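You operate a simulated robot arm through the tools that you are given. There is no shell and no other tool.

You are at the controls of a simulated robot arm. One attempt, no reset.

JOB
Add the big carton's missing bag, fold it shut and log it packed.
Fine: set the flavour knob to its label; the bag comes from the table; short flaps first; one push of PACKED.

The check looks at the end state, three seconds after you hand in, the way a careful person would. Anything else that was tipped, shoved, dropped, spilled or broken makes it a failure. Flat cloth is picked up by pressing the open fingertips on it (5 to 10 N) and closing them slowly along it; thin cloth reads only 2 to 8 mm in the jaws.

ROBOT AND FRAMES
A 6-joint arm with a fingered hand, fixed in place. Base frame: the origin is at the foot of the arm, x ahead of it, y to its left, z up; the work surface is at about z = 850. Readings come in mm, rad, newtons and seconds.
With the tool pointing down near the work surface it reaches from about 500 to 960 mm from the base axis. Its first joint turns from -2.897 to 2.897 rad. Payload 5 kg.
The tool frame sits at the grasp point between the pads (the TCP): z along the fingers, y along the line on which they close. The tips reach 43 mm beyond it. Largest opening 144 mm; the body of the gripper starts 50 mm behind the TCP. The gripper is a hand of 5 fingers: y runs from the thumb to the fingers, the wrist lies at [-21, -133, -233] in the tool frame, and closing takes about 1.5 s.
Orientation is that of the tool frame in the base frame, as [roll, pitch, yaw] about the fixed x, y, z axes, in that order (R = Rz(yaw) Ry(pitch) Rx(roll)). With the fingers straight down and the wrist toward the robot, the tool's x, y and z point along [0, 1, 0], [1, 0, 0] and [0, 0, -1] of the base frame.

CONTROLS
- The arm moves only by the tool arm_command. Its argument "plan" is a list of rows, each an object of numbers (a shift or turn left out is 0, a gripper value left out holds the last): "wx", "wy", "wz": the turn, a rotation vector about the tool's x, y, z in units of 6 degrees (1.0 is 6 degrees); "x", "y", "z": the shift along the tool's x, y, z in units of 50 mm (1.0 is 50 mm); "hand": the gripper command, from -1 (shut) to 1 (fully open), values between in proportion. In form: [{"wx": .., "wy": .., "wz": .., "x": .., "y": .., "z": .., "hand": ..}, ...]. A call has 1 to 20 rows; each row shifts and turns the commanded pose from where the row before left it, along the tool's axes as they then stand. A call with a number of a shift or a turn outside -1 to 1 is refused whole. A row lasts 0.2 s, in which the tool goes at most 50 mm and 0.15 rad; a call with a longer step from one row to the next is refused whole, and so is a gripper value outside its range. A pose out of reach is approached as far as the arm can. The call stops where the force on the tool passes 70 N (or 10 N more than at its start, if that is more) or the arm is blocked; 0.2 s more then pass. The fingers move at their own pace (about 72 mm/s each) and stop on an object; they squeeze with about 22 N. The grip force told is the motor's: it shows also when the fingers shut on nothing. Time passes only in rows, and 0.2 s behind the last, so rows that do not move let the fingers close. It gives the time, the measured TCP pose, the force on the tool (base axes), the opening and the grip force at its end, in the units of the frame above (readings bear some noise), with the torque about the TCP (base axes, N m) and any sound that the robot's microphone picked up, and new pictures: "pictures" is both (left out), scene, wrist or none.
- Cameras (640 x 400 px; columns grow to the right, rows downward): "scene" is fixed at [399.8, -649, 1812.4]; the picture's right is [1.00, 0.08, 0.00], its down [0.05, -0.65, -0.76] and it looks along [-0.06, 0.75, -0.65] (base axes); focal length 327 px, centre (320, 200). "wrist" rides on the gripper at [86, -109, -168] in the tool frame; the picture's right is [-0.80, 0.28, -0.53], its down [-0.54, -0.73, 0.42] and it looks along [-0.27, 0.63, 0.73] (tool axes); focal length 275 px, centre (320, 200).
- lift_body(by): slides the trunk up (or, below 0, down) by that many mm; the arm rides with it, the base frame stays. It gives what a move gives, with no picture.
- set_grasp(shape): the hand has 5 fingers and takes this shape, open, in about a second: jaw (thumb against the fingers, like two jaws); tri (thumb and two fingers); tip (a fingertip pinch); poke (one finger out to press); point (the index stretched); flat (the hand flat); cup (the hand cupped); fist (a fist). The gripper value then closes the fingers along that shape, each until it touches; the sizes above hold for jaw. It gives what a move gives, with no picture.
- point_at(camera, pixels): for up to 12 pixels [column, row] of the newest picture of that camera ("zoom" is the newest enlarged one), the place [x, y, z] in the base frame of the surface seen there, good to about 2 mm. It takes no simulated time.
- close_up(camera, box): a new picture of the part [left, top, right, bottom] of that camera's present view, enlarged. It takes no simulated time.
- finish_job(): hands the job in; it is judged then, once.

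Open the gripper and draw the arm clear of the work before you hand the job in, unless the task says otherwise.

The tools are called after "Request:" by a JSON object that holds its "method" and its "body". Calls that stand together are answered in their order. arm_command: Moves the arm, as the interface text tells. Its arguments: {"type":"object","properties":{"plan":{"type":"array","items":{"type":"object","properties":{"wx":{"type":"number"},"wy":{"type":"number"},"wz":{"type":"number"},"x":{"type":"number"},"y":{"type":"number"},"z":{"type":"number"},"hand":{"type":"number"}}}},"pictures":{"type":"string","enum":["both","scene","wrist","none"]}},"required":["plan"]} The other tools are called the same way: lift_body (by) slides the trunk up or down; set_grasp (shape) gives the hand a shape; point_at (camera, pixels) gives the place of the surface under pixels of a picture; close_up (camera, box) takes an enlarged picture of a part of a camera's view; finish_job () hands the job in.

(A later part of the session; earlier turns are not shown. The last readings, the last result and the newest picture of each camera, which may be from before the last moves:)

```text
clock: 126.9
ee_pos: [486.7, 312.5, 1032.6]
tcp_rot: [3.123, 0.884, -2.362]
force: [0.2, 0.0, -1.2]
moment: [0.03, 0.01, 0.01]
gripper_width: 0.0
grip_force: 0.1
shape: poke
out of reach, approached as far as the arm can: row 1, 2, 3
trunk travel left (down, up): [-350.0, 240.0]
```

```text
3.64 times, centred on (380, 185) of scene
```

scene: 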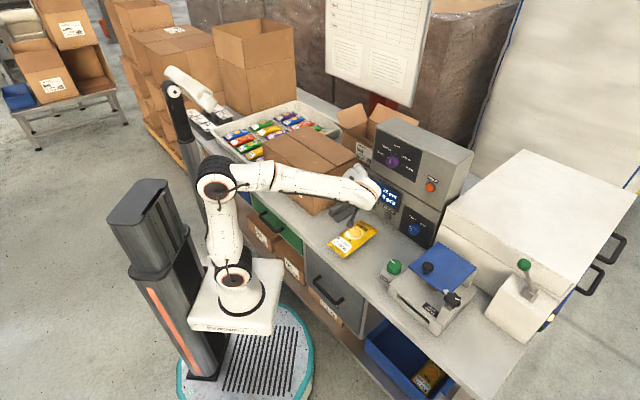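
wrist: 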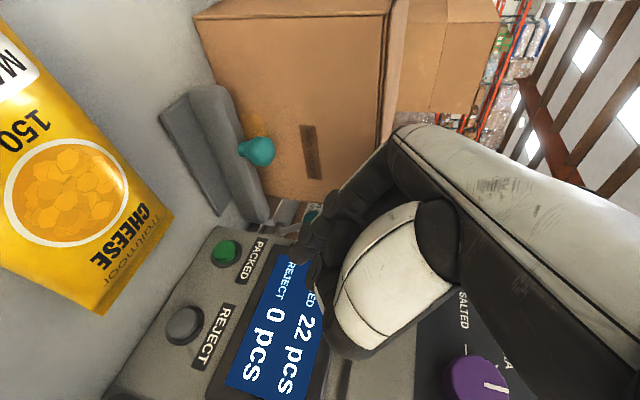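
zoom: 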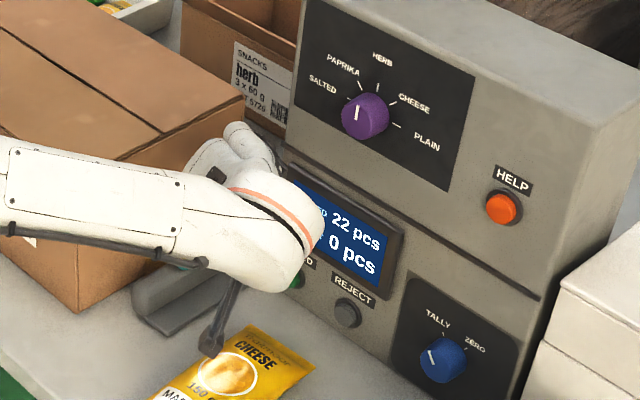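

Partly limited again, but near: TCP u=123, v=565, z=1033. The camera boom hangs at (350,225) over the cheese bag, so I measure its height before lowering.

Request:
{"method": "point_at", "body": {"camera": "zoom", "pixels": [[212, 345], [208, 350], [218, 330], [235, 285], [225, 315], [270, 180], [250, 360], [290, 282]]}}

Request:
{"method": "point_at", "body": {"camera": "wrist", "pixels": [[300, 255], [310, 240], [325, 215], [305, 265], [225, 250], [230, 247], [220, 255], [255, 150], [200, 150], [100, 180], [340, 190]]}}

```text
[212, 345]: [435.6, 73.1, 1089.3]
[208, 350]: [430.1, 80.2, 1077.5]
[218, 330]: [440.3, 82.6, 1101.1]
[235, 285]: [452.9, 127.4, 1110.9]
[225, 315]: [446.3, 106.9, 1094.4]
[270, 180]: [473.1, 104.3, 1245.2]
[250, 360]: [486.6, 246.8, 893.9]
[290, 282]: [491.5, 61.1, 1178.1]
```

```text
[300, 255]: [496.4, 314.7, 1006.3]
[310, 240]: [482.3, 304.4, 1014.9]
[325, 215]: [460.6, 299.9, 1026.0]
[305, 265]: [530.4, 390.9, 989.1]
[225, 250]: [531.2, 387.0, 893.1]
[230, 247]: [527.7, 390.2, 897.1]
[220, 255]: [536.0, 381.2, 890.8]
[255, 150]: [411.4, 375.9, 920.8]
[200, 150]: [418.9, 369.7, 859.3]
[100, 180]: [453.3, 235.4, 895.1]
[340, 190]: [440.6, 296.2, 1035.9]
```

With this tilt the knuckles would reach the panel before the index tip does. I'll go back up, level the tool, and use a 45° roll (wrist upper right, fist upper left) instead.

Request:
{"method": "arm_command", "body": {"plan": [{"z": -0.46, "x": -0.57}, {"z": -0.46, "x": -0.57}, {"z": -0.46, "x": -0.57}, {"wy": -0.93}, {"wy": -0.93}, {"wy": -0.93}, {"wy": -0.93}, {"wy": -0.93}, {"wy": -0.93}, {"wz": -1}, {"wz": -1}, {"wz": -1}, {"wz": -1}, {"wz": -1}, {"wz": -1}, {"wz": -1}, {"wz": -0.5}, {}]}}

```text
clock: 130.7
ee_pos: [496.6, 261.9, 1104.8]
tcp_rot: [-1.725, 0.791, -0.889]
force: [-1.0, 0.2, -0.1]
moment: [-0.01, 0.0, 0.01]
gripper_width: 0.0
grip_force: 0.0
shape: poke
out of reach, approached as far as the arm can: row 1, 2, 3
trunk travel left (down, up): [-350.0, 240.0]
```

scene: 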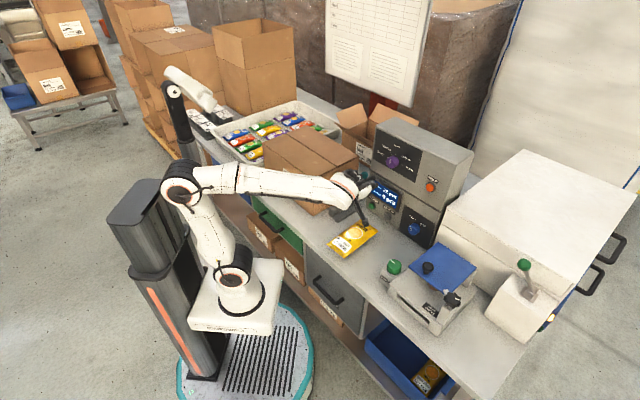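
wrist: 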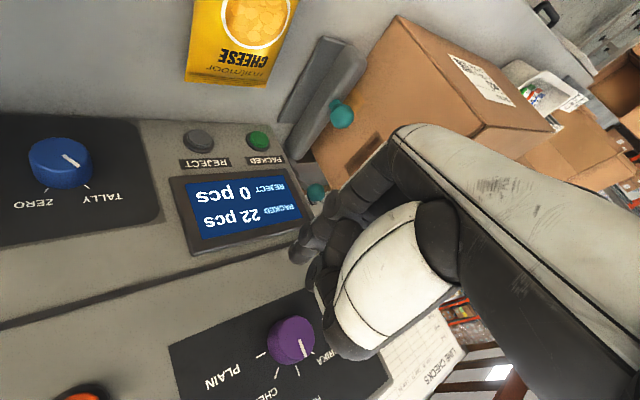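

Now the tool is nearly level with a 44° roll. I move toward the button: u≈97, v≈575, z≈960.

Request:
{"method": "arm_command", "body": {"plan": [{"x": 0.26, "y": 0.735, "z": 0.274}, {"x": 0.26, "y": 0.735, "z": 0.274}, {"x": 0.26, "y": 0.735, "z": 0.274}, {"x": 0.26, "y": 0.735, "z": 0.274}, {}]}}

Request:
{"method": "close_up", "body": {"camera": "scene", "box": [330, 130, 430, 240]}}

```text
clock: 131.9
ee_pos: [474.5, 338.8, 957.1]
tcp_rot: [-1.727, 0.789, -0.892]
force: [0.5, 0.1, 0.2]
moment: [0.0, -0.01, 0.01]
gripper_width: 0.0
grip_force: 0.0
shape: poke
trunk travel left (down, up): [-350.0, 240.0]
```

scene: 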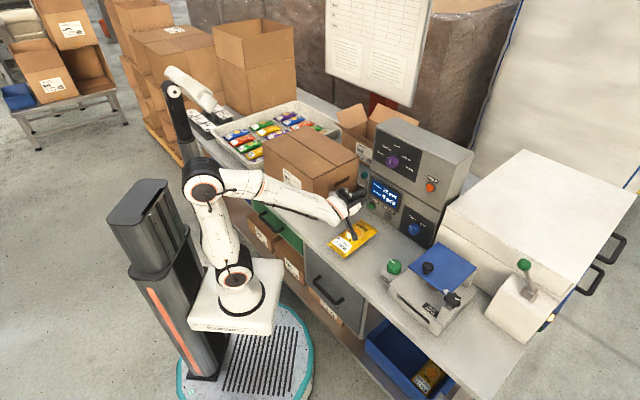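
wrist: 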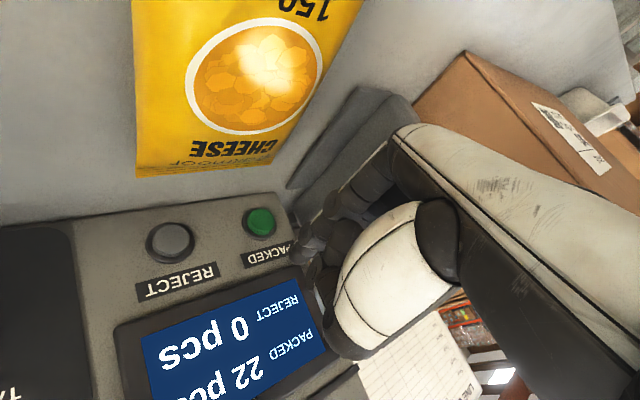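

```text
3.64 times, centred on (380, 185) of scene
```

zoom: 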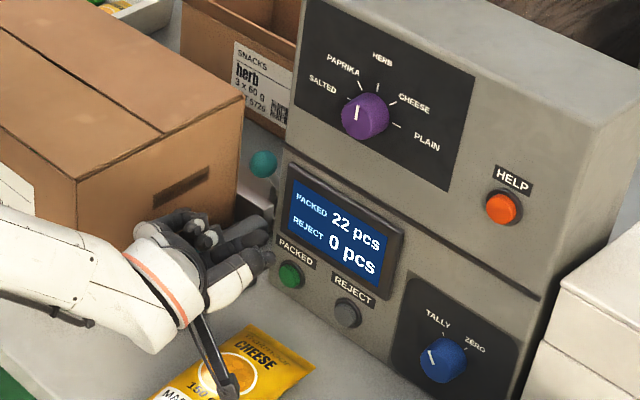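

Reached. I locate the index tip and the button face precisely.

Request:
{"method": "close_up", "body": {"camera": "wrist", "box": [220, 180, 380, 320]}}

Request:
{"method": "point_at", "body": {"camera": "zoom", "pixels": [[315, 260], [305, 270], [330, 240], [300, 285], [340, 280], [310, 300], [370, 180], [160, 165], [150, 160], [170, 172], [350, 300]]}}

Request:
{"method": "close_up", "body": {"camera": "scene", "box": [345, 175, 395, 225]}}

Request:
{"method": "point_at", "body": {"camera": "zoom", "pixels": [[245, 215], [230, 225], [200, 235], [245, 190], [300, 240], [180, 200], [140, 280], [80, 300], [308, 252]]}}

```text
2.86 times, centred on (300, 250) of wrist
```

zoom: 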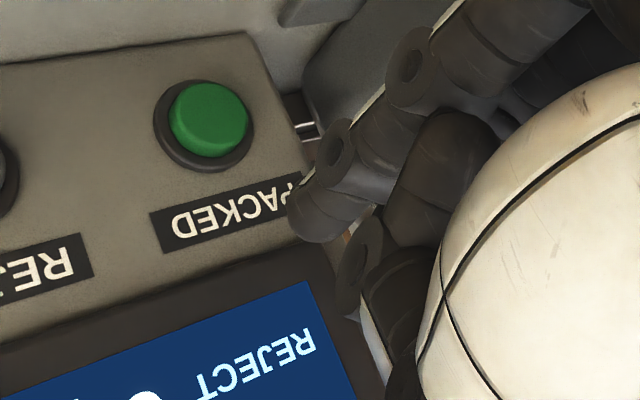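

```text
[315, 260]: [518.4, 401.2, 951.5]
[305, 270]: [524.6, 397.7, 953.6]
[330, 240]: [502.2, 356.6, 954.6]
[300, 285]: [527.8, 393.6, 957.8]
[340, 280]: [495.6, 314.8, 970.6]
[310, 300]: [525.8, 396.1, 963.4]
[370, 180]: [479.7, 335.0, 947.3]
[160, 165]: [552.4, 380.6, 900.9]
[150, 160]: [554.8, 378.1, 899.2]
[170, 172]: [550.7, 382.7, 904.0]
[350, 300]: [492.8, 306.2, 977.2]
```

```text
8.00 times, centred on (370, 200) of scene
```

zoom: 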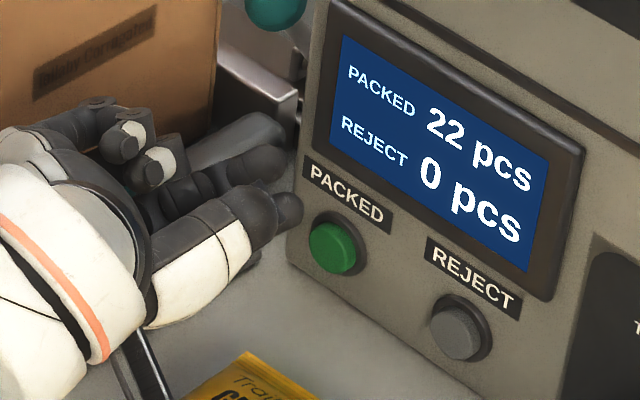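

```text
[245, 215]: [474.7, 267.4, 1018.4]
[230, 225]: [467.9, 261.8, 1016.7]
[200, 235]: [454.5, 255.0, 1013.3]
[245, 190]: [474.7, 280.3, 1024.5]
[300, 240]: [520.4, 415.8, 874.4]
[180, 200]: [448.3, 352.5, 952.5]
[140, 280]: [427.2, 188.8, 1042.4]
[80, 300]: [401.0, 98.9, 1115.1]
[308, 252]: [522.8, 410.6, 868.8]
```

I query the button face itself and the index tip once more.

Request:
{"method": "point_at", "body": {"camera": "zoom", "pixels": [[331, 247], [325, 240], [335, 258], [345, 245], [315, 245], [458, 333], [290, 205], [280, 215]]}}

Request:
{"method": "point_at", "body": {"camera": "wrist", "pixels": [[260, 221], [255, 218], [267, 225], [302, 258], [297, 262], [306, 252], [300, 255], [340, 215], [318, 237], [260, 232]]}}

```text
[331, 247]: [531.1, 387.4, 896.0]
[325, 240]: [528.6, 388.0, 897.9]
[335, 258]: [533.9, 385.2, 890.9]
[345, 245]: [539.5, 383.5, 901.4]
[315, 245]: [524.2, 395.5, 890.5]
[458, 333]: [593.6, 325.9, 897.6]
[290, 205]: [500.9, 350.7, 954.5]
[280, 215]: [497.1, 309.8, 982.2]
```

```text
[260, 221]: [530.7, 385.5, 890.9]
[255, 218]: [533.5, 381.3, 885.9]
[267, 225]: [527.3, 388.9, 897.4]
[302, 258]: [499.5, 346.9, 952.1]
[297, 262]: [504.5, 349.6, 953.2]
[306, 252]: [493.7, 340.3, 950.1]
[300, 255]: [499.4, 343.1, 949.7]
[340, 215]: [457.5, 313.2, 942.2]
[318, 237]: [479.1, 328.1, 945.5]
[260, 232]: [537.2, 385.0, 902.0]
```

I check how far the curled fingers and the teal ball extend, since the fist passes near the ball on its left.

Request:
{"method": "point_at", "body": {"camera": "zoom", "pixels": [[95, 108], [120, 145], [152, 172], [75, 125], [165, 150], [190, 190], [260, 165], [250, 130], [40, 140], [275, 12], [210, 150], [130, 110]]}}

Request:
{"method": "point_at", "body": {"camera": "wrist", "pixels": [[345, 95], [380, 100], [300, 180], [320, 165], [385, 150], [340, 175], [360, 160], [330, 110]]}}

Request:
{"method": "close_up", "body": {"camera": "wrist", "box": [270, 60, 430, 220]}}

```text
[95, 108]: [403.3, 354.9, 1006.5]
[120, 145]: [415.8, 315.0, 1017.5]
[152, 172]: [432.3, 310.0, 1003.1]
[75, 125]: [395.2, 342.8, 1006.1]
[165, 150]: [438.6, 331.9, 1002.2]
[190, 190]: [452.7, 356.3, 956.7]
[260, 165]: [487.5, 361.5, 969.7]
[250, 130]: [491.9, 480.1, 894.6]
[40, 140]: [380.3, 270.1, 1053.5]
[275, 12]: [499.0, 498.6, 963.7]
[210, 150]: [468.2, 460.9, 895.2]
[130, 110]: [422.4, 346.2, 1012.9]
```

```text
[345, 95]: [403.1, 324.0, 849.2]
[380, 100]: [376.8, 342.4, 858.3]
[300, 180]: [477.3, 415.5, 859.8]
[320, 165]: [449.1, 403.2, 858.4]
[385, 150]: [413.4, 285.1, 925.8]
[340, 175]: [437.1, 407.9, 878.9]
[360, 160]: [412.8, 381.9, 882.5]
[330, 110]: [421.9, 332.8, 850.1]
```

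```text
2.50 times, centred on (350, 140) of wrist
```

zoom: 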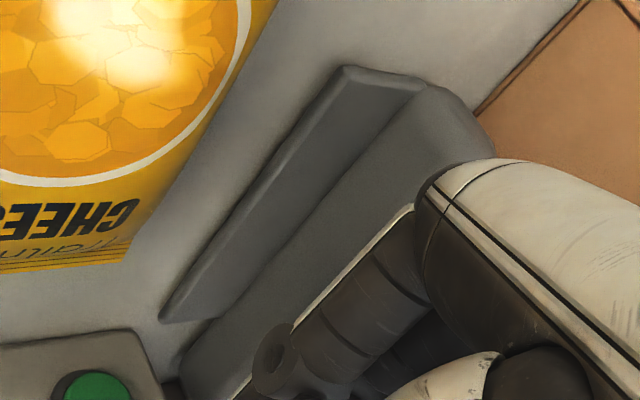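

The fist's outer edge (u≈34) would pass close to the ball (u≈14–38, top ≈925). I roll the hand 10° and tip it 6° more, which lifts the fist and the camera boom, then re-measure.

Request:
{"method": "arm_command", "body": {"plan": [{"wz": 0.9}, {"wz": 0.9}, {"wx": -0.7, "wy": 0.71}, {}]}}

Request:
{"method": "close_up", "body": {"camera": "scene", "box": [330, 165, 400, 235]}}

Request:
{"method": "point_at", "body": {"camera": "zoom", "pixels": [[240, 95], [270, 130], [285, 150], [210, 100], [330, 160], [340, 190], [355, 185], [180, 250], [160, 220], [350, 165]]}}

```text
clock: 132.9
ee_pos: [474.6, 338.2, 959.6]
tcp_rot: [-1.946, 0.956, -1.072]
force: [0.0, -0.6, 0.7]
moment: [0.0, 0.0, 0.01]
gripper_width: 0.1
grip_force: 0.1
shape: poke
trunk travel left (down, up): [-350.0, 240.0]
```

scene: 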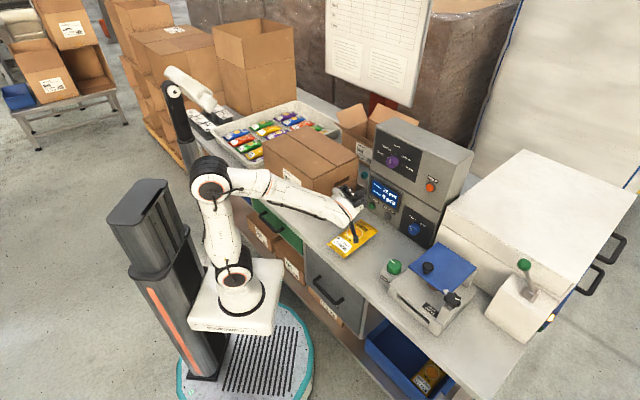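
wrist: 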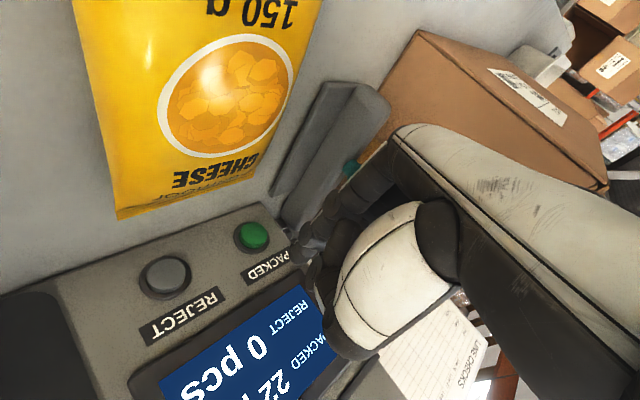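

```text
5.71 times, centred on (365, 200) of scene
```

zoom: 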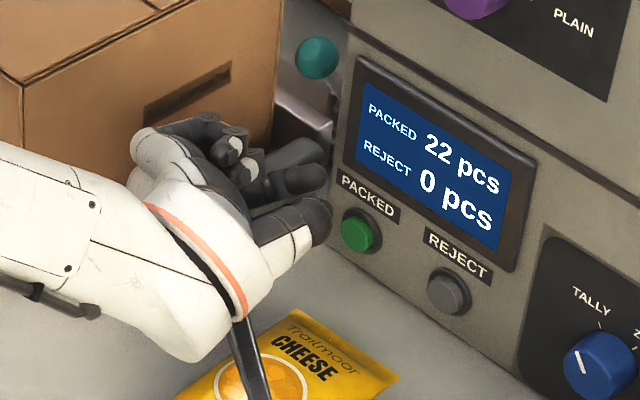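

```text
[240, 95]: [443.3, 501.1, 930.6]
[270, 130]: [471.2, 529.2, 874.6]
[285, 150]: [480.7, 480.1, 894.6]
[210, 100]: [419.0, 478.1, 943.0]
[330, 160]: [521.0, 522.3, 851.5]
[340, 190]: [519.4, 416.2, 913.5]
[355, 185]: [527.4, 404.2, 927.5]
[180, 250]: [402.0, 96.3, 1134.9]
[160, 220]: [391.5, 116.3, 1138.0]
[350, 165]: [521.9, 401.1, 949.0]
```

I locate the index tip again in the wrist view around (297,255).

Request:
{"method": "close_up", "body": {"camera": "wrist", "box": [220, 180, 360, 310]}}

Request:
{"method": "point_at", "body": {"camera": "zoom", "pixels": [[310, 255], [325, 235], [345, 215], [335, 265], [350, 240], [300, 250], [142, 182], [160, 215], [315, 245]]}}

```text
3.08 times, centred on (290, 245) of wrist
```

zoom: 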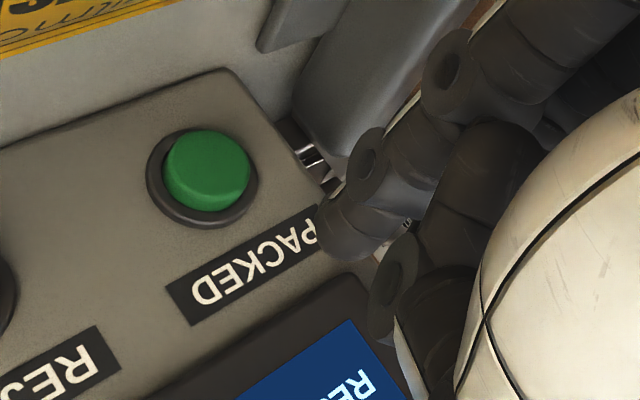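

```text
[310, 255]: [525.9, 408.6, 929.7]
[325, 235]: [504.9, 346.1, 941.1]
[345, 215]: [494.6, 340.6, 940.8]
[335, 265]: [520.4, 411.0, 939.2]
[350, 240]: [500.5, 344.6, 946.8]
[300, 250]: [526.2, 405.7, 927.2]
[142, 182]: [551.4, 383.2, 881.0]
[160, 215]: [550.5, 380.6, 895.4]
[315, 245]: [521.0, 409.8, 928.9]
```

The tip's centre works out at u≈105, v≈607, z≈941. I lower to the button's height (z≈895) with the tip still 20 mm short of it.

Request:
{"method": "arm_command", "body": {"plan": [{"x": 0.344, "y": 0.242, "z": 0.214}, {"x": 0.344, "y": 0.242, "z": 0.214}, {}]}}

Request:
{"method": "close_up", "body": {"camera": "wrist", "box": [200, 100, 400, 300]}}

Request:
{"method": "close_up", "body": {"camera": "scene", "box": [330, 165, 400, 235]}}

Request:
{"method": "point_at", "body": {"camera": "wrist", "pixels": [[302, 255], [305, 248], [298, 262], [300, 250]]}}

```text
clock: 133.7
ee_pos: [483.7, 348.8, 912.4]
tcp_rot: [-1.946, 0.955, -1.072]
force: [0.4, 0.1, 0.2]
moment: [0.02, 0.01, 0.0]
gripper_width: 0.1
grip_force: 0.1
shape: poke
trunk travel left (down, up): [-350.0, 240.0]
```

scene: 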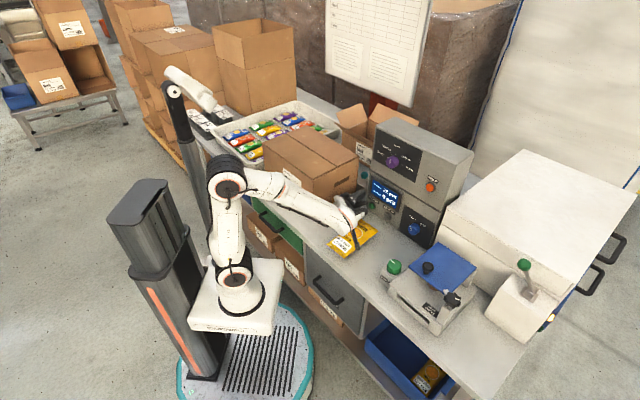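
wrist: 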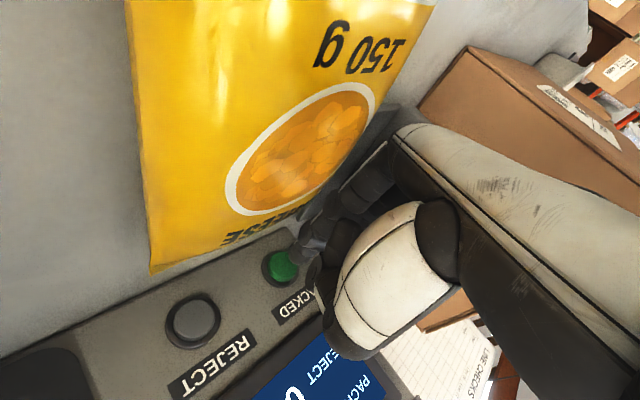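

```text
2.00 times, centred on (300, 200) of wrist
```

zoom: 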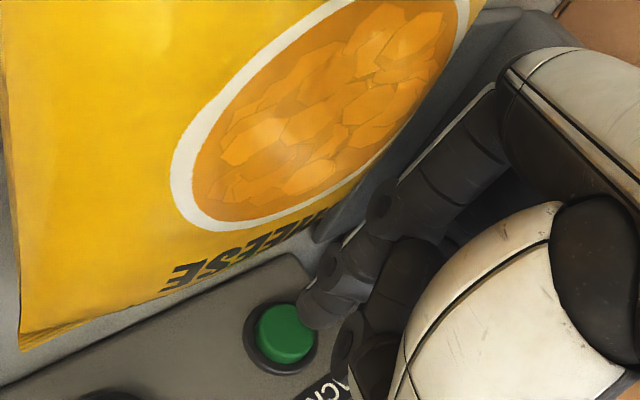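

```text
5.71 times, centred on (365, 200) of scene
```

zoom: 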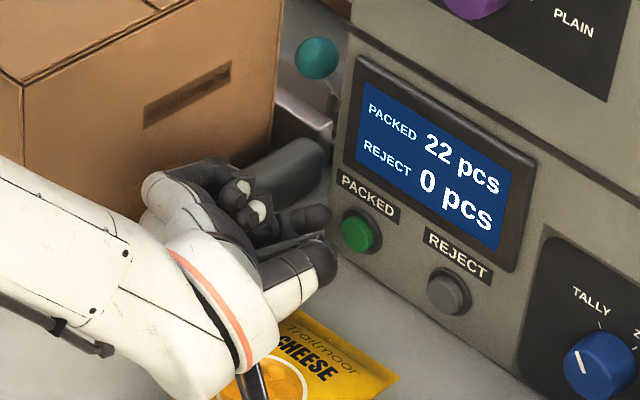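

```text
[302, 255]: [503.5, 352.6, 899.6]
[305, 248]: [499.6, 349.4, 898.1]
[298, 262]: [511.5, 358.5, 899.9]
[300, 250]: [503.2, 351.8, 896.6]
```

The tip is level with the button (z≈895, u≈104) and about 18 mm short. I advance 14 mm and check the force.

Request:
{"method": "arm_command", "body": {"plan": [{"z": 0.137, "x": -0.023, "y": -0.019}, {"z": 0.137, "x": -0.023, "y": -0.019}, {}]}}

Request:
{"method": "close_up", "body": {"camera": "wrist", "box": [240, 200, 340, 300]}}

Request:
{"method": "close_up", "body": {"camera": "scene", "box": [345, 175, 395, 225]}}

```text
clock: 134.5
ee_pos: [492.8, 358.3, 912.1]
tcp_rot: [-1.944, 0.956, -1.071]
force: [-0.3, 0.2, 0.1]
moment: [0.01, 0.01, 0.01]
gripper_width: 0.1
grip_force: 0.0
shape: poke
trunk travel left (down, up): [-350.0, 240.0]
```

scene: 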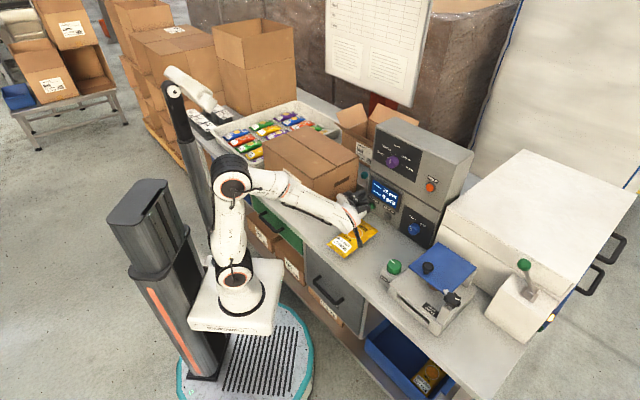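
wrist: 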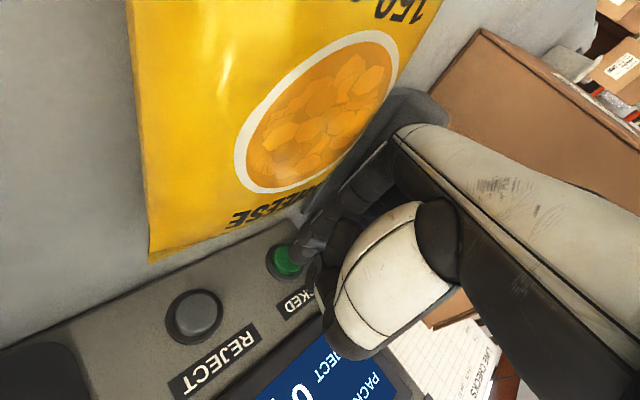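

```text
4.00 times, centred on (290, 250) of wrist
```

zoom: 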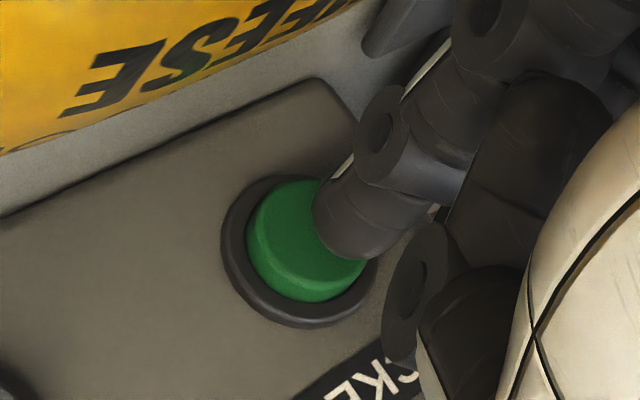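

```text
8.00 times, centred on (370, 200) of scene
```

zoom: 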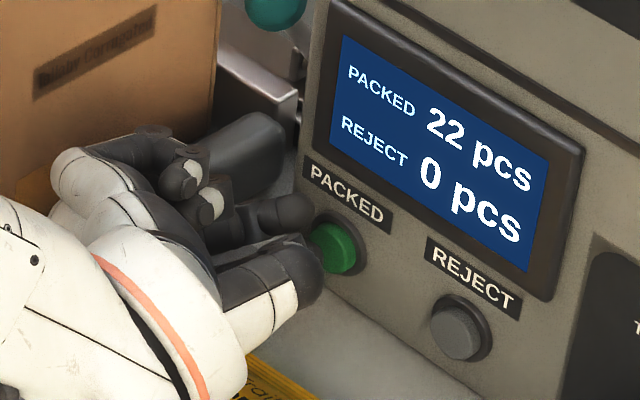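

The index tip is at the button. I check that the thumb's tip at (310,265) of the zoom isn't further forward than the index.

Request:
{"method": "point_at", "body": {"camera": "zoom", "pixels": [[300, 270], [315, 262], [310, 285], [300, 210], [308, 215], [335, 250], [280, 200]]}}

Request:
{"method": "point_at", "body": {"camera": "wrist", "pixels": [[297, 252], [300, 247], [320, 300], [325, 285], [280, 262], [315, 270]]}}

```text
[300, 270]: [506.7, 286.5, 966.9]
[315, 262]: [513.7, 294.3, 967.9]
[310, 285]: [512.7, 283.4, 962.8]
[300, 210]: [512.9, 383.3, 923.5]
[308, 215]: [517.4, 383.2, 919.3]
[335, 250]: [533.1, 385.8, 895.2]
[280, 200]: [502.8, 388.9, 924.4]
```

```text
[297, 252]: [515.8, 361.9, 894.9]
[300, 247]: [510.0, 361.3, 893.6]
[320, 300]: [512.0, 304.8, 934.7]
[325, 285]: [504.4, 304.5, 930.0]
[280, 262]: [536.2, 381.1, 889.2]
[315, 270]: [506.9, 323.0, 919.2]
```

The thumb is well back. Now the single push: I advance along +v in small steps until contact shows.

Request:
{"method": "arm_command", "body": {"plan": [{"z": 0.098, "x": -0.016, "y": -0.014}, {"z": 0.078, "x": -0.013, "y": -0.011}], "pictures": "none"}}

```text
clock: 135.1
ee_pos: [499.3, 365.6, 912.8]
tcp_rot: [-1.945, 0.954, -1.071]
force: [-1.0, -2.2, 0.4]
moment: [0.0, 0.06, -0.04]
gripper_width: 0.2
grip_force: 0.0
shape: poke
trunk travel left (down, up): [-350.0, 240.0]
heard: click
```

A click was heard with ~2 N of contact. I look at the display before moving.

Request:
{"method": "close_up", "body": {"camera": "scene", "box": [345, 175, 395, 225]}}

Request:
{"method": "close_up", "body": {"camera": "wrist", "box": [240, 200, 340, 300]}}

```text
8.00 times, centred on (370, 200) of scene
```

zoom: 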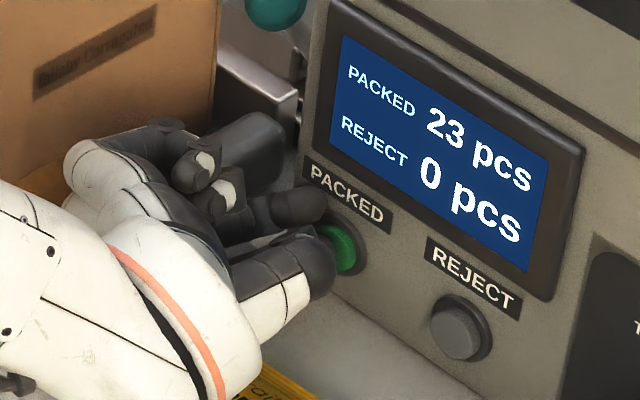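

```text
4.00 times, centred on (290, 250) of wrist
```

zoom: 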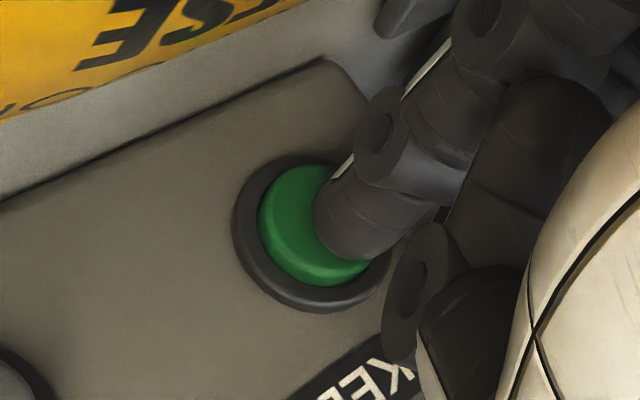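

The display reads PACKED 23. I withdraw straight back in one move and then up.

Request:
{"method": "arm_command", "body": {"plan": [{"z": -0.684, "x": 0.114, "y": 0.095}, {"x": -0.41, "y": -0.27, "z": -0.1}, {"x": -0.41, "y": -0.27, "z": -0.1}, {"x": -0.41, "y": -0.27, "z": -0.1}, {}]}}

Request:
{"method": "close_up", "body": {"camera": "scene", "box": [330, 150, 430, 250]}}

```text
clock: 136.3
ee_pos: [474.9, 340.6, 988.7]
tcp_rot: [-1.941, 0.955, -1.068]
force: [-0.2, -0.1, 0.1]
moment: [-0.02, 0.03, -0.03]
gripper_width: 0.0
grip_force: 0.1
shape: poke
trunk travel left (down, up): [-350.0, 240.0]
```

scene: 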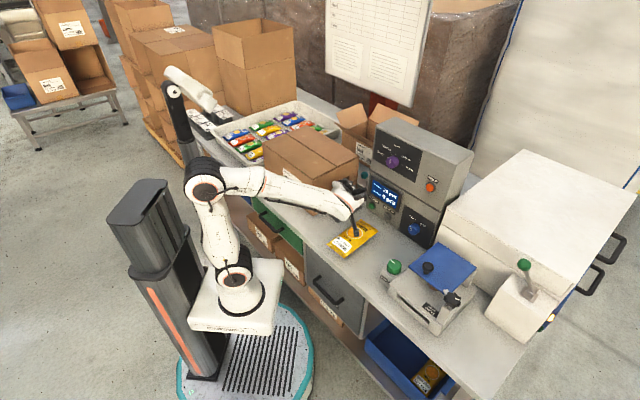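
wrist: 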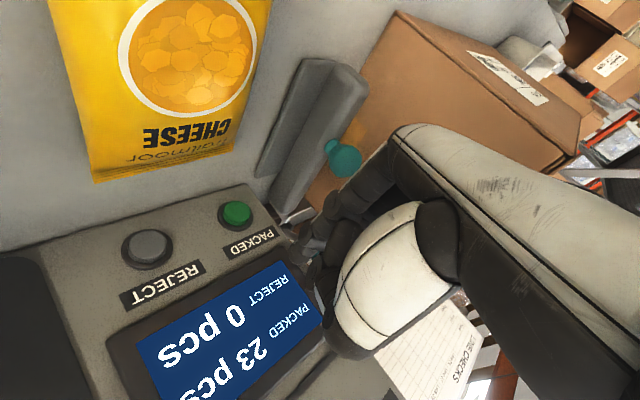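

```text
4.00 times, centred on (380, 200) of scene
```

zoom: 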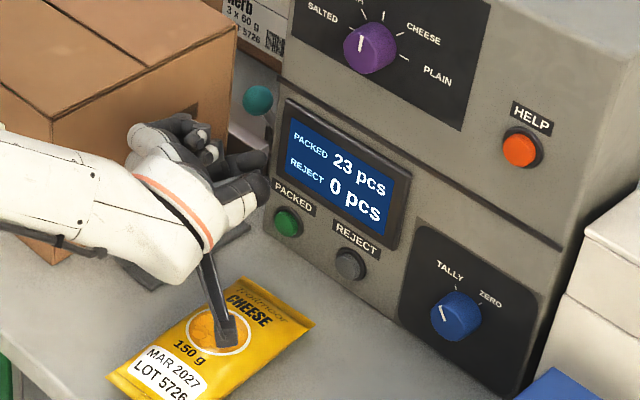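

Logged: 23, and the button is released. Now I'll put the FEED knob's mark back where it was before my early touch; first I measure its surroundings.

Request:
{"method": "close_up", "body": {"camera": "scene", "box": [370, 230, 470, 330]}}

Request:
{"method": "point_at", "body": {"camera": "zoom", "pixels": [[170, 180], [200, 215], [240, 250], [150, 200], [290, 130], [235, 165], [330, 260], [230, 150], [120, 270], [165, 130], [320, 310], [190, 150]]}}

Request:
{"method": "close_up", "body": {"camera": "scene", "box": [380, 252, 410, 282]}}

```text
4.00 times, centred on (420, 280) of scene
```

zoom: 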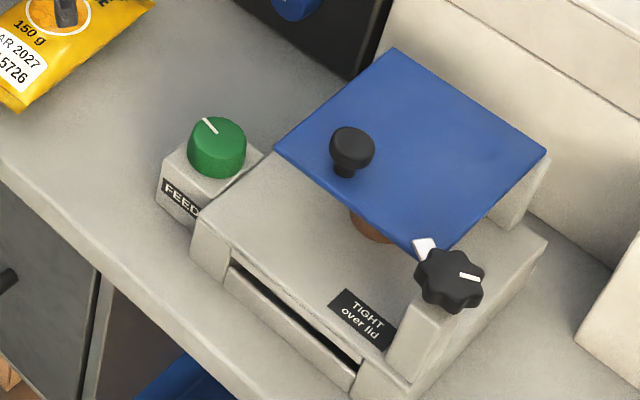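

```text
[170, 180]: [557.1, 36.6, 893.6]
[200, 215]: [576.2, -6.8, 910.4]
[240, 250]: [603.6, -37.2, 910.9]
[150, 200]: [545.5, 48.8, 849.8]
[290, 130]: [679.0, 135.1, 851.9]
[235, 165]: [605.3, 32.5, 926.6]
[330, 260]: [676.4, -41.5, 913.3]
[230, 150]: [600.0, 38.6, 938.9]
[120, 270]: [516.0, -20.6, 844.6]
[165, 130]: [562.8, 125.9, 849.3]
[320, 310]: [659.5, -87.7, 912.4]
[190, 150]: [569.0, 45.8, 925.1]
```

```text
13.33 times, centred on (395, 267) of scene
```

zoom: 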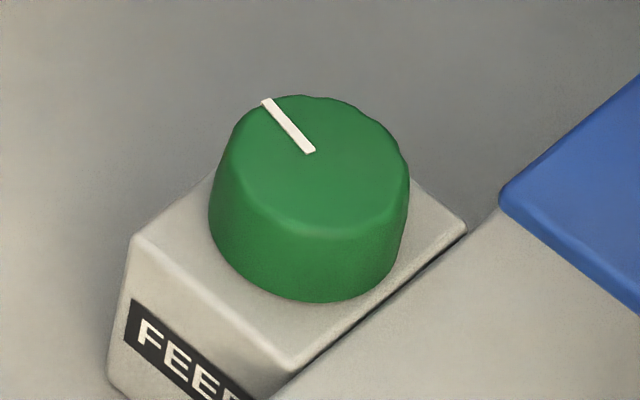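

The platform beside FEED is at z≈912, level with its box. I check the blue plate's near corner.

Request:
{"method": "point_at", "body": {"camera": "zoom", "pixels": [[510, 195], [560, 150], [620, 300], [630, 120], [268, 104], [310, 150], [315, 100], [225, 150], [395, 175], [300, 225], [350, 230], [480, 240]]}}

```text
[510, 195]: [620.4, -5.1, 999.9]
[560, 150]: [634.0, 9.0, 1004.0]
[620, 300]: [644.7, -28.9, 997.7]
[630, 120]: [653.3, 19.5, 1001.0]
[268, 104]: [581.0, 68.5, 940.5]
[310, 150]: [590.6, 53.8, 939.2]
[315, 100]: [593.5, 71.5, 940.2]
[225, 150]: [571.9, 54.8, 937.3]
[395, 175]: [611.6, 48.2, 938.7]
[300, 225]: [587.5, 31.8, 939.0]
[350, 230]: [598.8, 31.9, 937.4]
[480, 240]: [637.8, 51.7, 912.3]
```

The plate's edge is at u≈442, z≈1000, so a thumb on the right with a narrow opening and fingers on the left will fit. I raise the trunk, back away from the panel and bring the hand to point down with y=−u.

Request:
{"method": "lift_body", "body": {"by": 175}}

Request:
{"method": "arm_command", "body": {"plan": [{"z": -0.6, "x": 0.1, "y": 0.08}, {"z": -0.6, "x": 0.1, "y": 0.08}, {"wz": 0.92}, {"wz": 0.92}, {"wz": 0.92}, {"wz": 0.92}, {"wz": 0.92}, {"wz": 0.92}, {"wy": 1}, {"wy": 1}, {"wy": 1}, {"wy": 1}, {"wy": 1}, {"wy": 1}, {"wy": 1}, {"wy": 1}, {}]}}

```text
clock: 138.2
ee_pos: [473.9, 340.9, 1163.2]
tcp_rot: [-1.946, 0.956, -1.073]
force: [-0.2, -0.1, 0.3]
moment: [0.01, -0.01, -0.04]
gripper_width: 0.0
grip_force: 0.1
shape: poke
trunk travel left (down, up): [-525.0, 65.0]
```

```text
clock: 141.8
ee_pos: [442.8, 209.6, 1109.3]
tcp_rot: [3.133, 0.544, -2.314]
force: [0.0, 0.5, 0.4]
moment: [0.02, 0.03, 0.0]
gripper_width: 0.3
grip_force: 0.0
shape: poke
out of reach, approached as far as the arm can: row 14, 15, 16
trunk travel left (down, up): [-525.0, 65.0]
```

scene: 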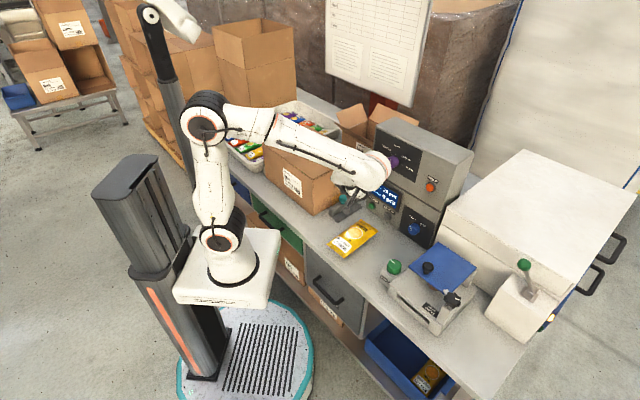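
wrist: 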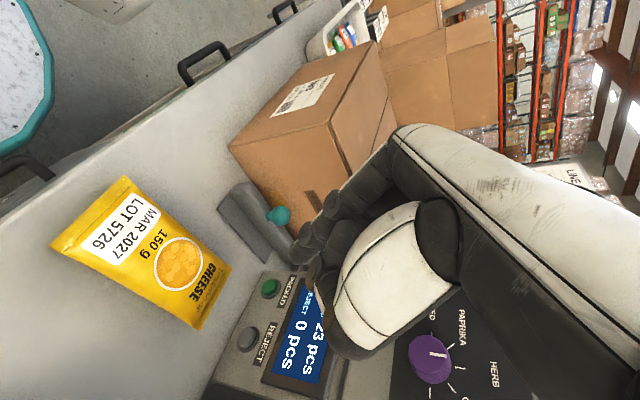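

The hand is 59° down already; I finish the turn to point straight down.

Request:
{"method": "arm_command", "body": {"plan": [{"wy": 1}, {"wy": 1}, {"wy": 1}, {"wy": 1}, {"wy": 1}, {"wy": 0.2}, {}]}}

```text
clock: 143.4
ee_pos: [445.3, 22.9, 1116.5]
tcp_rot: [3.141, -0.023, -2.327]
force: [0.3, -0.2, -0.2]
moment: [-0.01, -0.01, 0.01]
gripper_width: 0.2
grip_force: 0.0
shape: poke
out of reach, approached as far as the arm can: row 1, 2, 3, 4, 5, 6
trunk travel left (down, up): [-525.0, 65.0]
```

scene: 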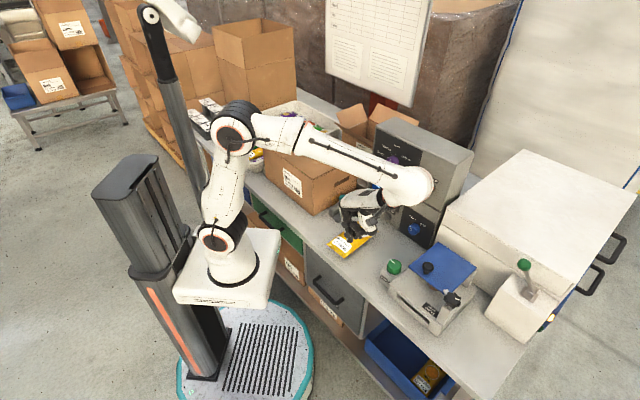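
wrist: 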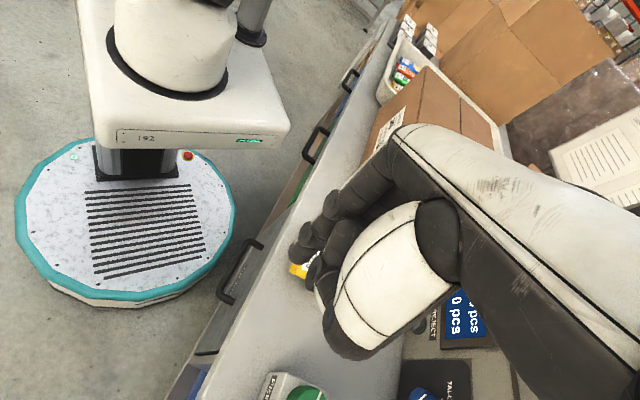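

The arm drifted back to a roomy spot (445,23,1116), pointing down. I restore the jaw shape with a narrow opening and move above the FEED knob, staying high.

Request:
{"method": "set_grasp", "body": {"shape": "jaw"}}

Request:
{"method": "arm_command", "body": {"plan": [{"hand": -0.1}, {}, {}, {"x": -0.606, "y": -0.4335}, {"x": -0.606, "y": -0.4335}, {"x": -0.606, "y": -0.4335}, {"x": -0.606, "y": -0.4335}, {}]}}

Request:
{"method": "close_up", "body": {"camera": "scene", "box": [350, 180, 470, 300]}}

```text
clock: 144.3
ee_pos: [444.8, 23.2, 1116.0]
tcp_rot: [-3.141, -0.02, -2.325]
force: [-0.3, 1.1, 0.0]
moment: [0.0, 0.02, 0.03]
gripper_width: 143.9
grip_force: 0.0
shape: jaw
trunk travel left (down, up): [-525.0, 65.0]
```

```text
clock: 146.1
ee_pos: [592.1, 49.9, 1114.3]
tcp_rot: [-3.137, -0.022, -2.33]
force: [0.2, 0.1, -0.4]
moment: [-0.03, 0.05, -0.02]
gripper_width: 64.9
grip_force: 0.1
shape: jaw
out of reach, approached as far as the arm can: row 4
trunk travel left (down, up): [-525.0, 65.0]
```

scene: 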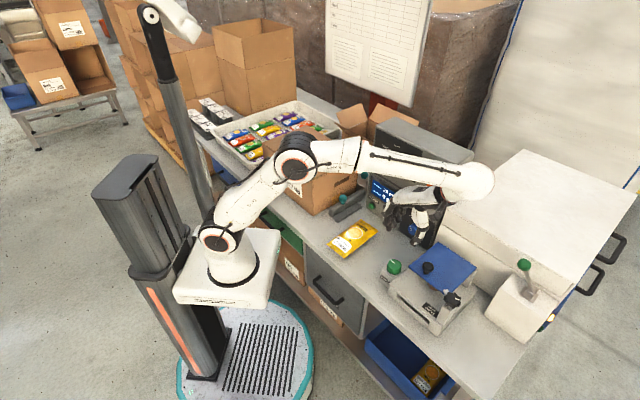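
wrist: 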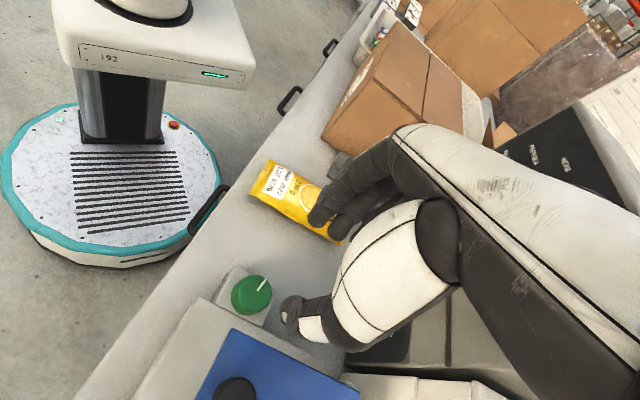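

```text
3.33 times, centred on (410, 240) of scene
```

zoom: 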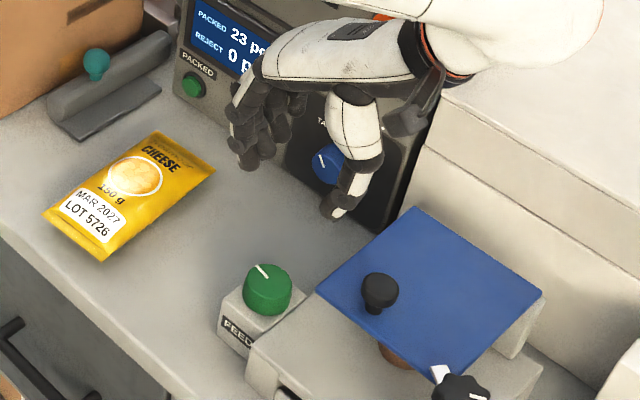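

The hand is over the FEED knob. I measure thumb and finger tips before descending past the blue plate.

Request:
{"method": "point_at", "body": {"camera": "zoom", "pixels": [[335, 212], [345, 200], [330, 205], [250, 165], [262, 150], [280, 135], [355, 180], [320, 290], [380, 275], [240, 140]]}}

Request:
{"method": "point_at", "body": {"camera": "wrist", "pixels": [[290, 312], [300, 325], [320, 212], [340, 228], [355, 225], [250, 293], [330, 190]]}}

```text
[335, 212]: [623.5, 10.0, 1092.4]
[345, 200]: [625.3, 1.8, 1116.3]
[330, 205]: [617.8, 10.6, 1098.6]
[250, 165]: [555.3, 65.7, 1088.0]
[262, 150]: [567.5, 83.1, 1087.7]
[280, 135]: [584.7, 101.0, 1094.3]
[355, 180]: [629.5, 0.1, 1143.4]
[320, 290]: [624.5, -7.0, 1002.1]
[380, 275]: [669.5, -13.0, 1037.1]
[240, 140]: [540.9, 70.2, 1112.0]
```

```text
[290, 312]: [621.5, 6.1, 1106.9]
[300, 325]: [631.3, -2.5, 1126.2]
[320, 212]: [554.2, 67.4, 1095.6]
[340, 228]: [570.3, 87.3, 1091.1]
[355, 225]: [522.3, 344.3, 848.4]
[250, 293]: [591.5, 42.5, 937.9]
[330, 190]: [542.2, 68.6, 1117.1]
```

The thumb's upper part would come within a few mm of the blue plate's edge; turning the hand 31° clockwise and narrowing to 54 mm clears it. I do that and re-measure.

Request:
{"method": "arm_command", "body": {"plan": [{"hand": -0.25, "wz": 0.867}, {"wz": 0.867}, {"wz": 0.867}, {"wz": 0.867}, {"wz": 0.867}, {"wz": 0.867}, {}]}}

Request:
{"method": "close_up", "body": {"camera": "scene", "box": [350, 180, 470, 300]}}

Request:
{"method": "point_at", "body": {"camera": "wrist", "pixels": [[290, 312], [300, 325], [320, 212], [340, 228], [295, 300], [305, 285], [330, 190], [250, 295]]}}

```text
clock: 147.7
ee_pos: [667.5, -27.3, 1181.9]
tcp_rot: [-3.125, -0.022, -2.737]
force: [-0.7, -0.8, -0.3]
moment: [-0.03, 0.02, 0.01]
gripper_width: 54.4
grip_force: 0.1
shape: jaw
out of reach, approached as far as the arm can: row 1, 2, 3, 4, 5, 6
trunk travel left (down, up): [-525.0, 65.0]
```

scene: 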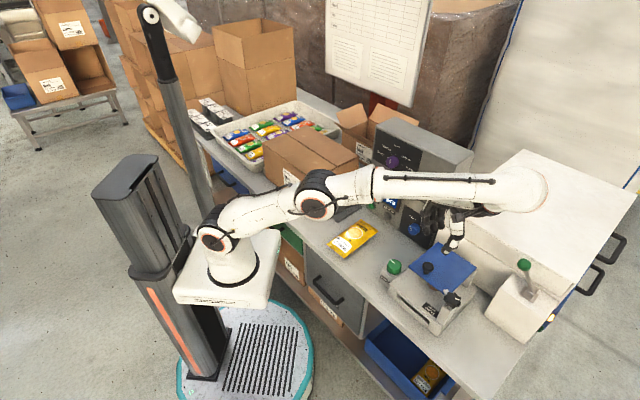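
wrist: 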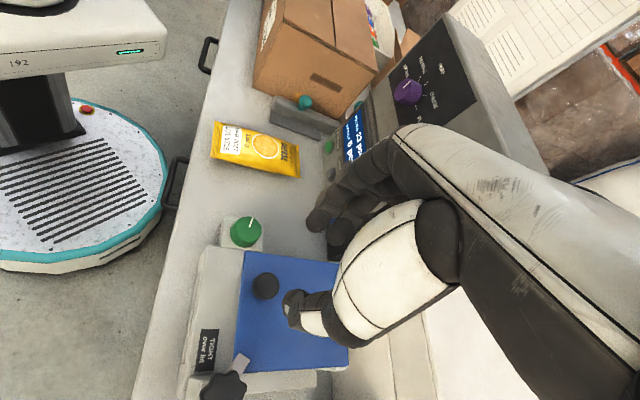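

```text
3.33 times, centred on (410, 240) of scene
```

zoom: 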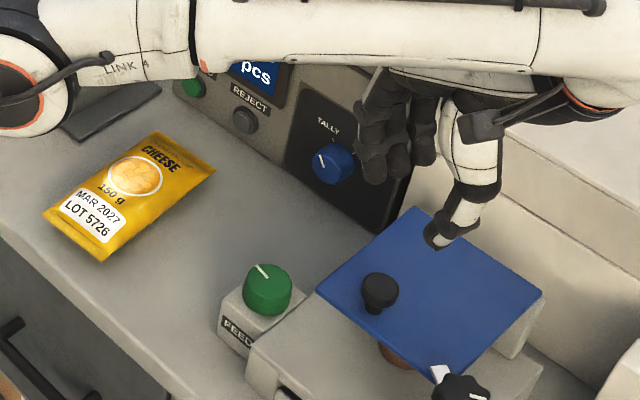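

```text
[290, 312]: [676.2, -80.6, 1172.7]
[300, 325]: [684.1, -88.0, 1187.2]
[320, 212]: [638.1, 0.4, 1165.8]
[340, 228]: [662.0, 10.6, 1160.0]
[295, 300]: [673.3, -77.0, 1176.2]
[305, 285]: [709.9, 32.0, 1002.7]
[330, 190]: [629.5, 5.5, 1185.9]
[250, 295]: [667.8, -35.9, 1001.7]
```

The arm was pushed to a reach limit at this height and drifted over the blue plate (well above it). I move back to the free table area left of FEED and lower, where this heading is reachable.

Request:
{"method": "arm_command", "body": {"plan": [{"x": 0.31, "y": 0.8}, {"x": 0.31, "y": 0.8}, {"x": 0.31, "y": 0.8}, {"x": 0.31, "y": 0.8}, {"z": 0.5}, {"z": 0.5}, {}]}}

```text
clock: 149.3
ee_pos: [684.8, -37.1, 1143.2]
tcp_rot: [-3.125, -0.021, -2.733]
force: [0.4, 0.1, -1.3]
moment: [-0.01, -0.01, -0.02]
gripper_width: 54.1
grip_force: 0.0
shape: jaw
out of reach, approached as far as the arm can: row 1, 2, 3, 4, 5, 6
trunk travel left (down, up): [-525.0, 65.0]
```

scene: 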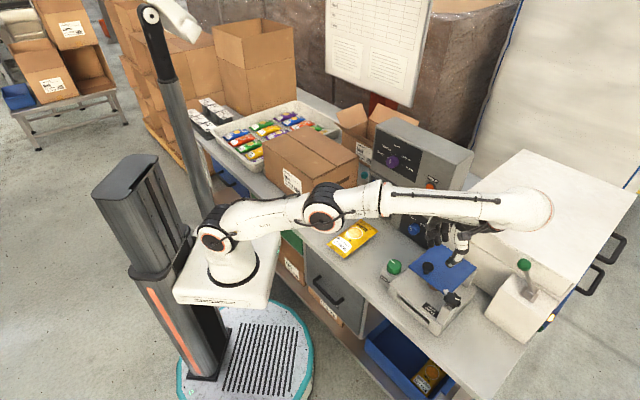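
wrist: 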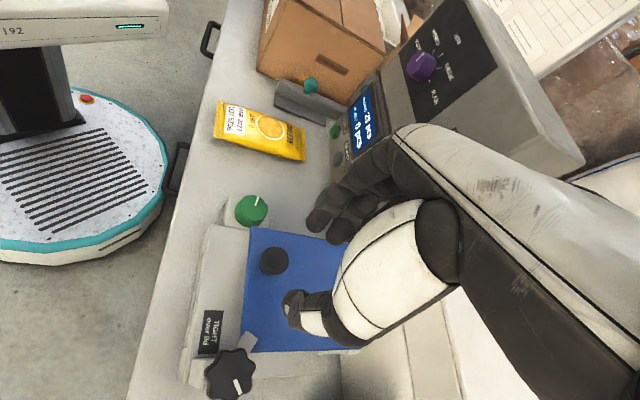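

The arm is at a joint limit in this heading; I turn the hand back counter-clockwise a little, which should free it, and check the forearm's clearance.

Request:
{"method": "point_at", "body": {"camera": "scene", "pixels": [[440, 208], [500, 215], [545, 220], [380, 205], [325, 205], [440, 190], [480, 190]]}}

Request:
{"method": "arm_command", "body": {"plan": [{"wz": -0.8}, {"wz": -0.8}, {}], "pictures": "none"}}

```text
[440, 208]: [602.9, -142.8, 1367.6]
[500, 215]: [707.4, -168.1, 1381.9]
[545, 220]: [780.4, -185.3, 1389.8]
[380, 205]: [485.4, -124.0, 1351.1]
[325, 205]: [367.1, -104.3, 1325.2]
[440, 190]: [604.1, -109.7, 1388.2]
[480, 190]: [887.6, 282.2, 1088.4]
```

```text
clock: 150.1
ee_pos: [668.4, -31.4, 1132.0]
tcp_rot: [-3.126, -0.018, -2.568]
force: [-0.6, -0.1, 0.2]
moment: [-0.03, 0.0, 0.02]
gripper_width: 54.4
grip_force: 0.2
shape: jaw
out of reach, approached as far as the arm can: row 1, 2
trunk travel left (down, up): [-525.0, 65.0]
```

The forearm is clear, just far extended. I keep turning back and then pull in toward the robot.

Request:
{"method": "arm_command", "body": {"plan": [{"wz": -0.9}, {"wz": -0.9}, {"wz": -0.9}, {"wz": -0.9}, {}], "pictures": "none"}}

```text
clock: 151.3
ee_pos: [631.0, -21.0, 1105.6]
tcp_rot: [-3.133, -0.023, -2.191]
force: [0.8, -0.1, 0.4]
moment: [0.03, -0.01, -0.03]
gripper_width: 54.2
grip_force: 0.1
shape: jaw
out of reach, approached as far as the arm can: row 1, 2, 3, 4
trunk travel left (down, up): [-525.0, 65.0]
```

It is coming back. I move left toward the free table area, slightly up.

Request:
{"method": "arm_command", "body": {"plan": [{"x": -0.2, "y": 0.67, "z": -0.1}, {"x": -0.2, "y": 0.67, "z": -0.1}, {"x": -0.2, "y": 0.67}, {"x": -0.2, "y": 0.67}, {}]}}

```text
clock: 152.5
ee_pos: [544.7, 91.2, 1115.2]
tcp_rot: [-3.134, -0.026, -2.194]
force: [-1.2, 0.5, 0.4]
moment: [-0.02, 0.03, 0.02]
gripper_width: 54.3
grip_force: 0.0
shape: jaw
trunk travel left (down, up): [-525.0, 65.0]
```

scene: 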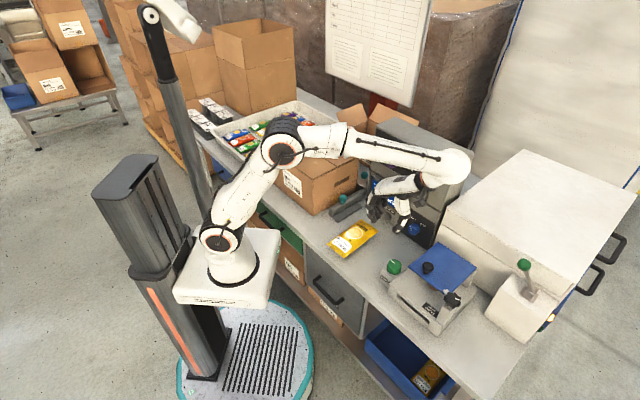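
wrist: 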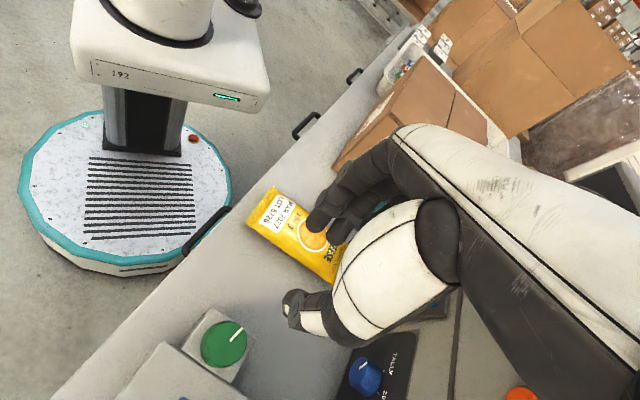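

Back to a comfortable pose. I lower here to TCP 1010 over the empty table and try the heading in small steps.

Request:
{"method": "arm_command", "body": {"plan": [{"z": 0.7}, {"z": 0.7}, {"z": 0.7}, {"wz": 0.8}, {"wz": 0.8}, {}], "pictures": "none"}}

```text
clock: 153.9
ee_pos: [574.1, 12.8, 1049.6]
tcp_rot: [3.132, -0.019, -2.337]
force: [-0.4, 0.6, 0.2]
moment: [-0.01, 0.02, 0.01]
gripper_width: 53.9
grip_force: 0.0
shape: jaw
out of reach, approached as far as the arm can: row 2, 3, 4, 5
trunk travel left (down, up): [-525.0, 65.0]
```

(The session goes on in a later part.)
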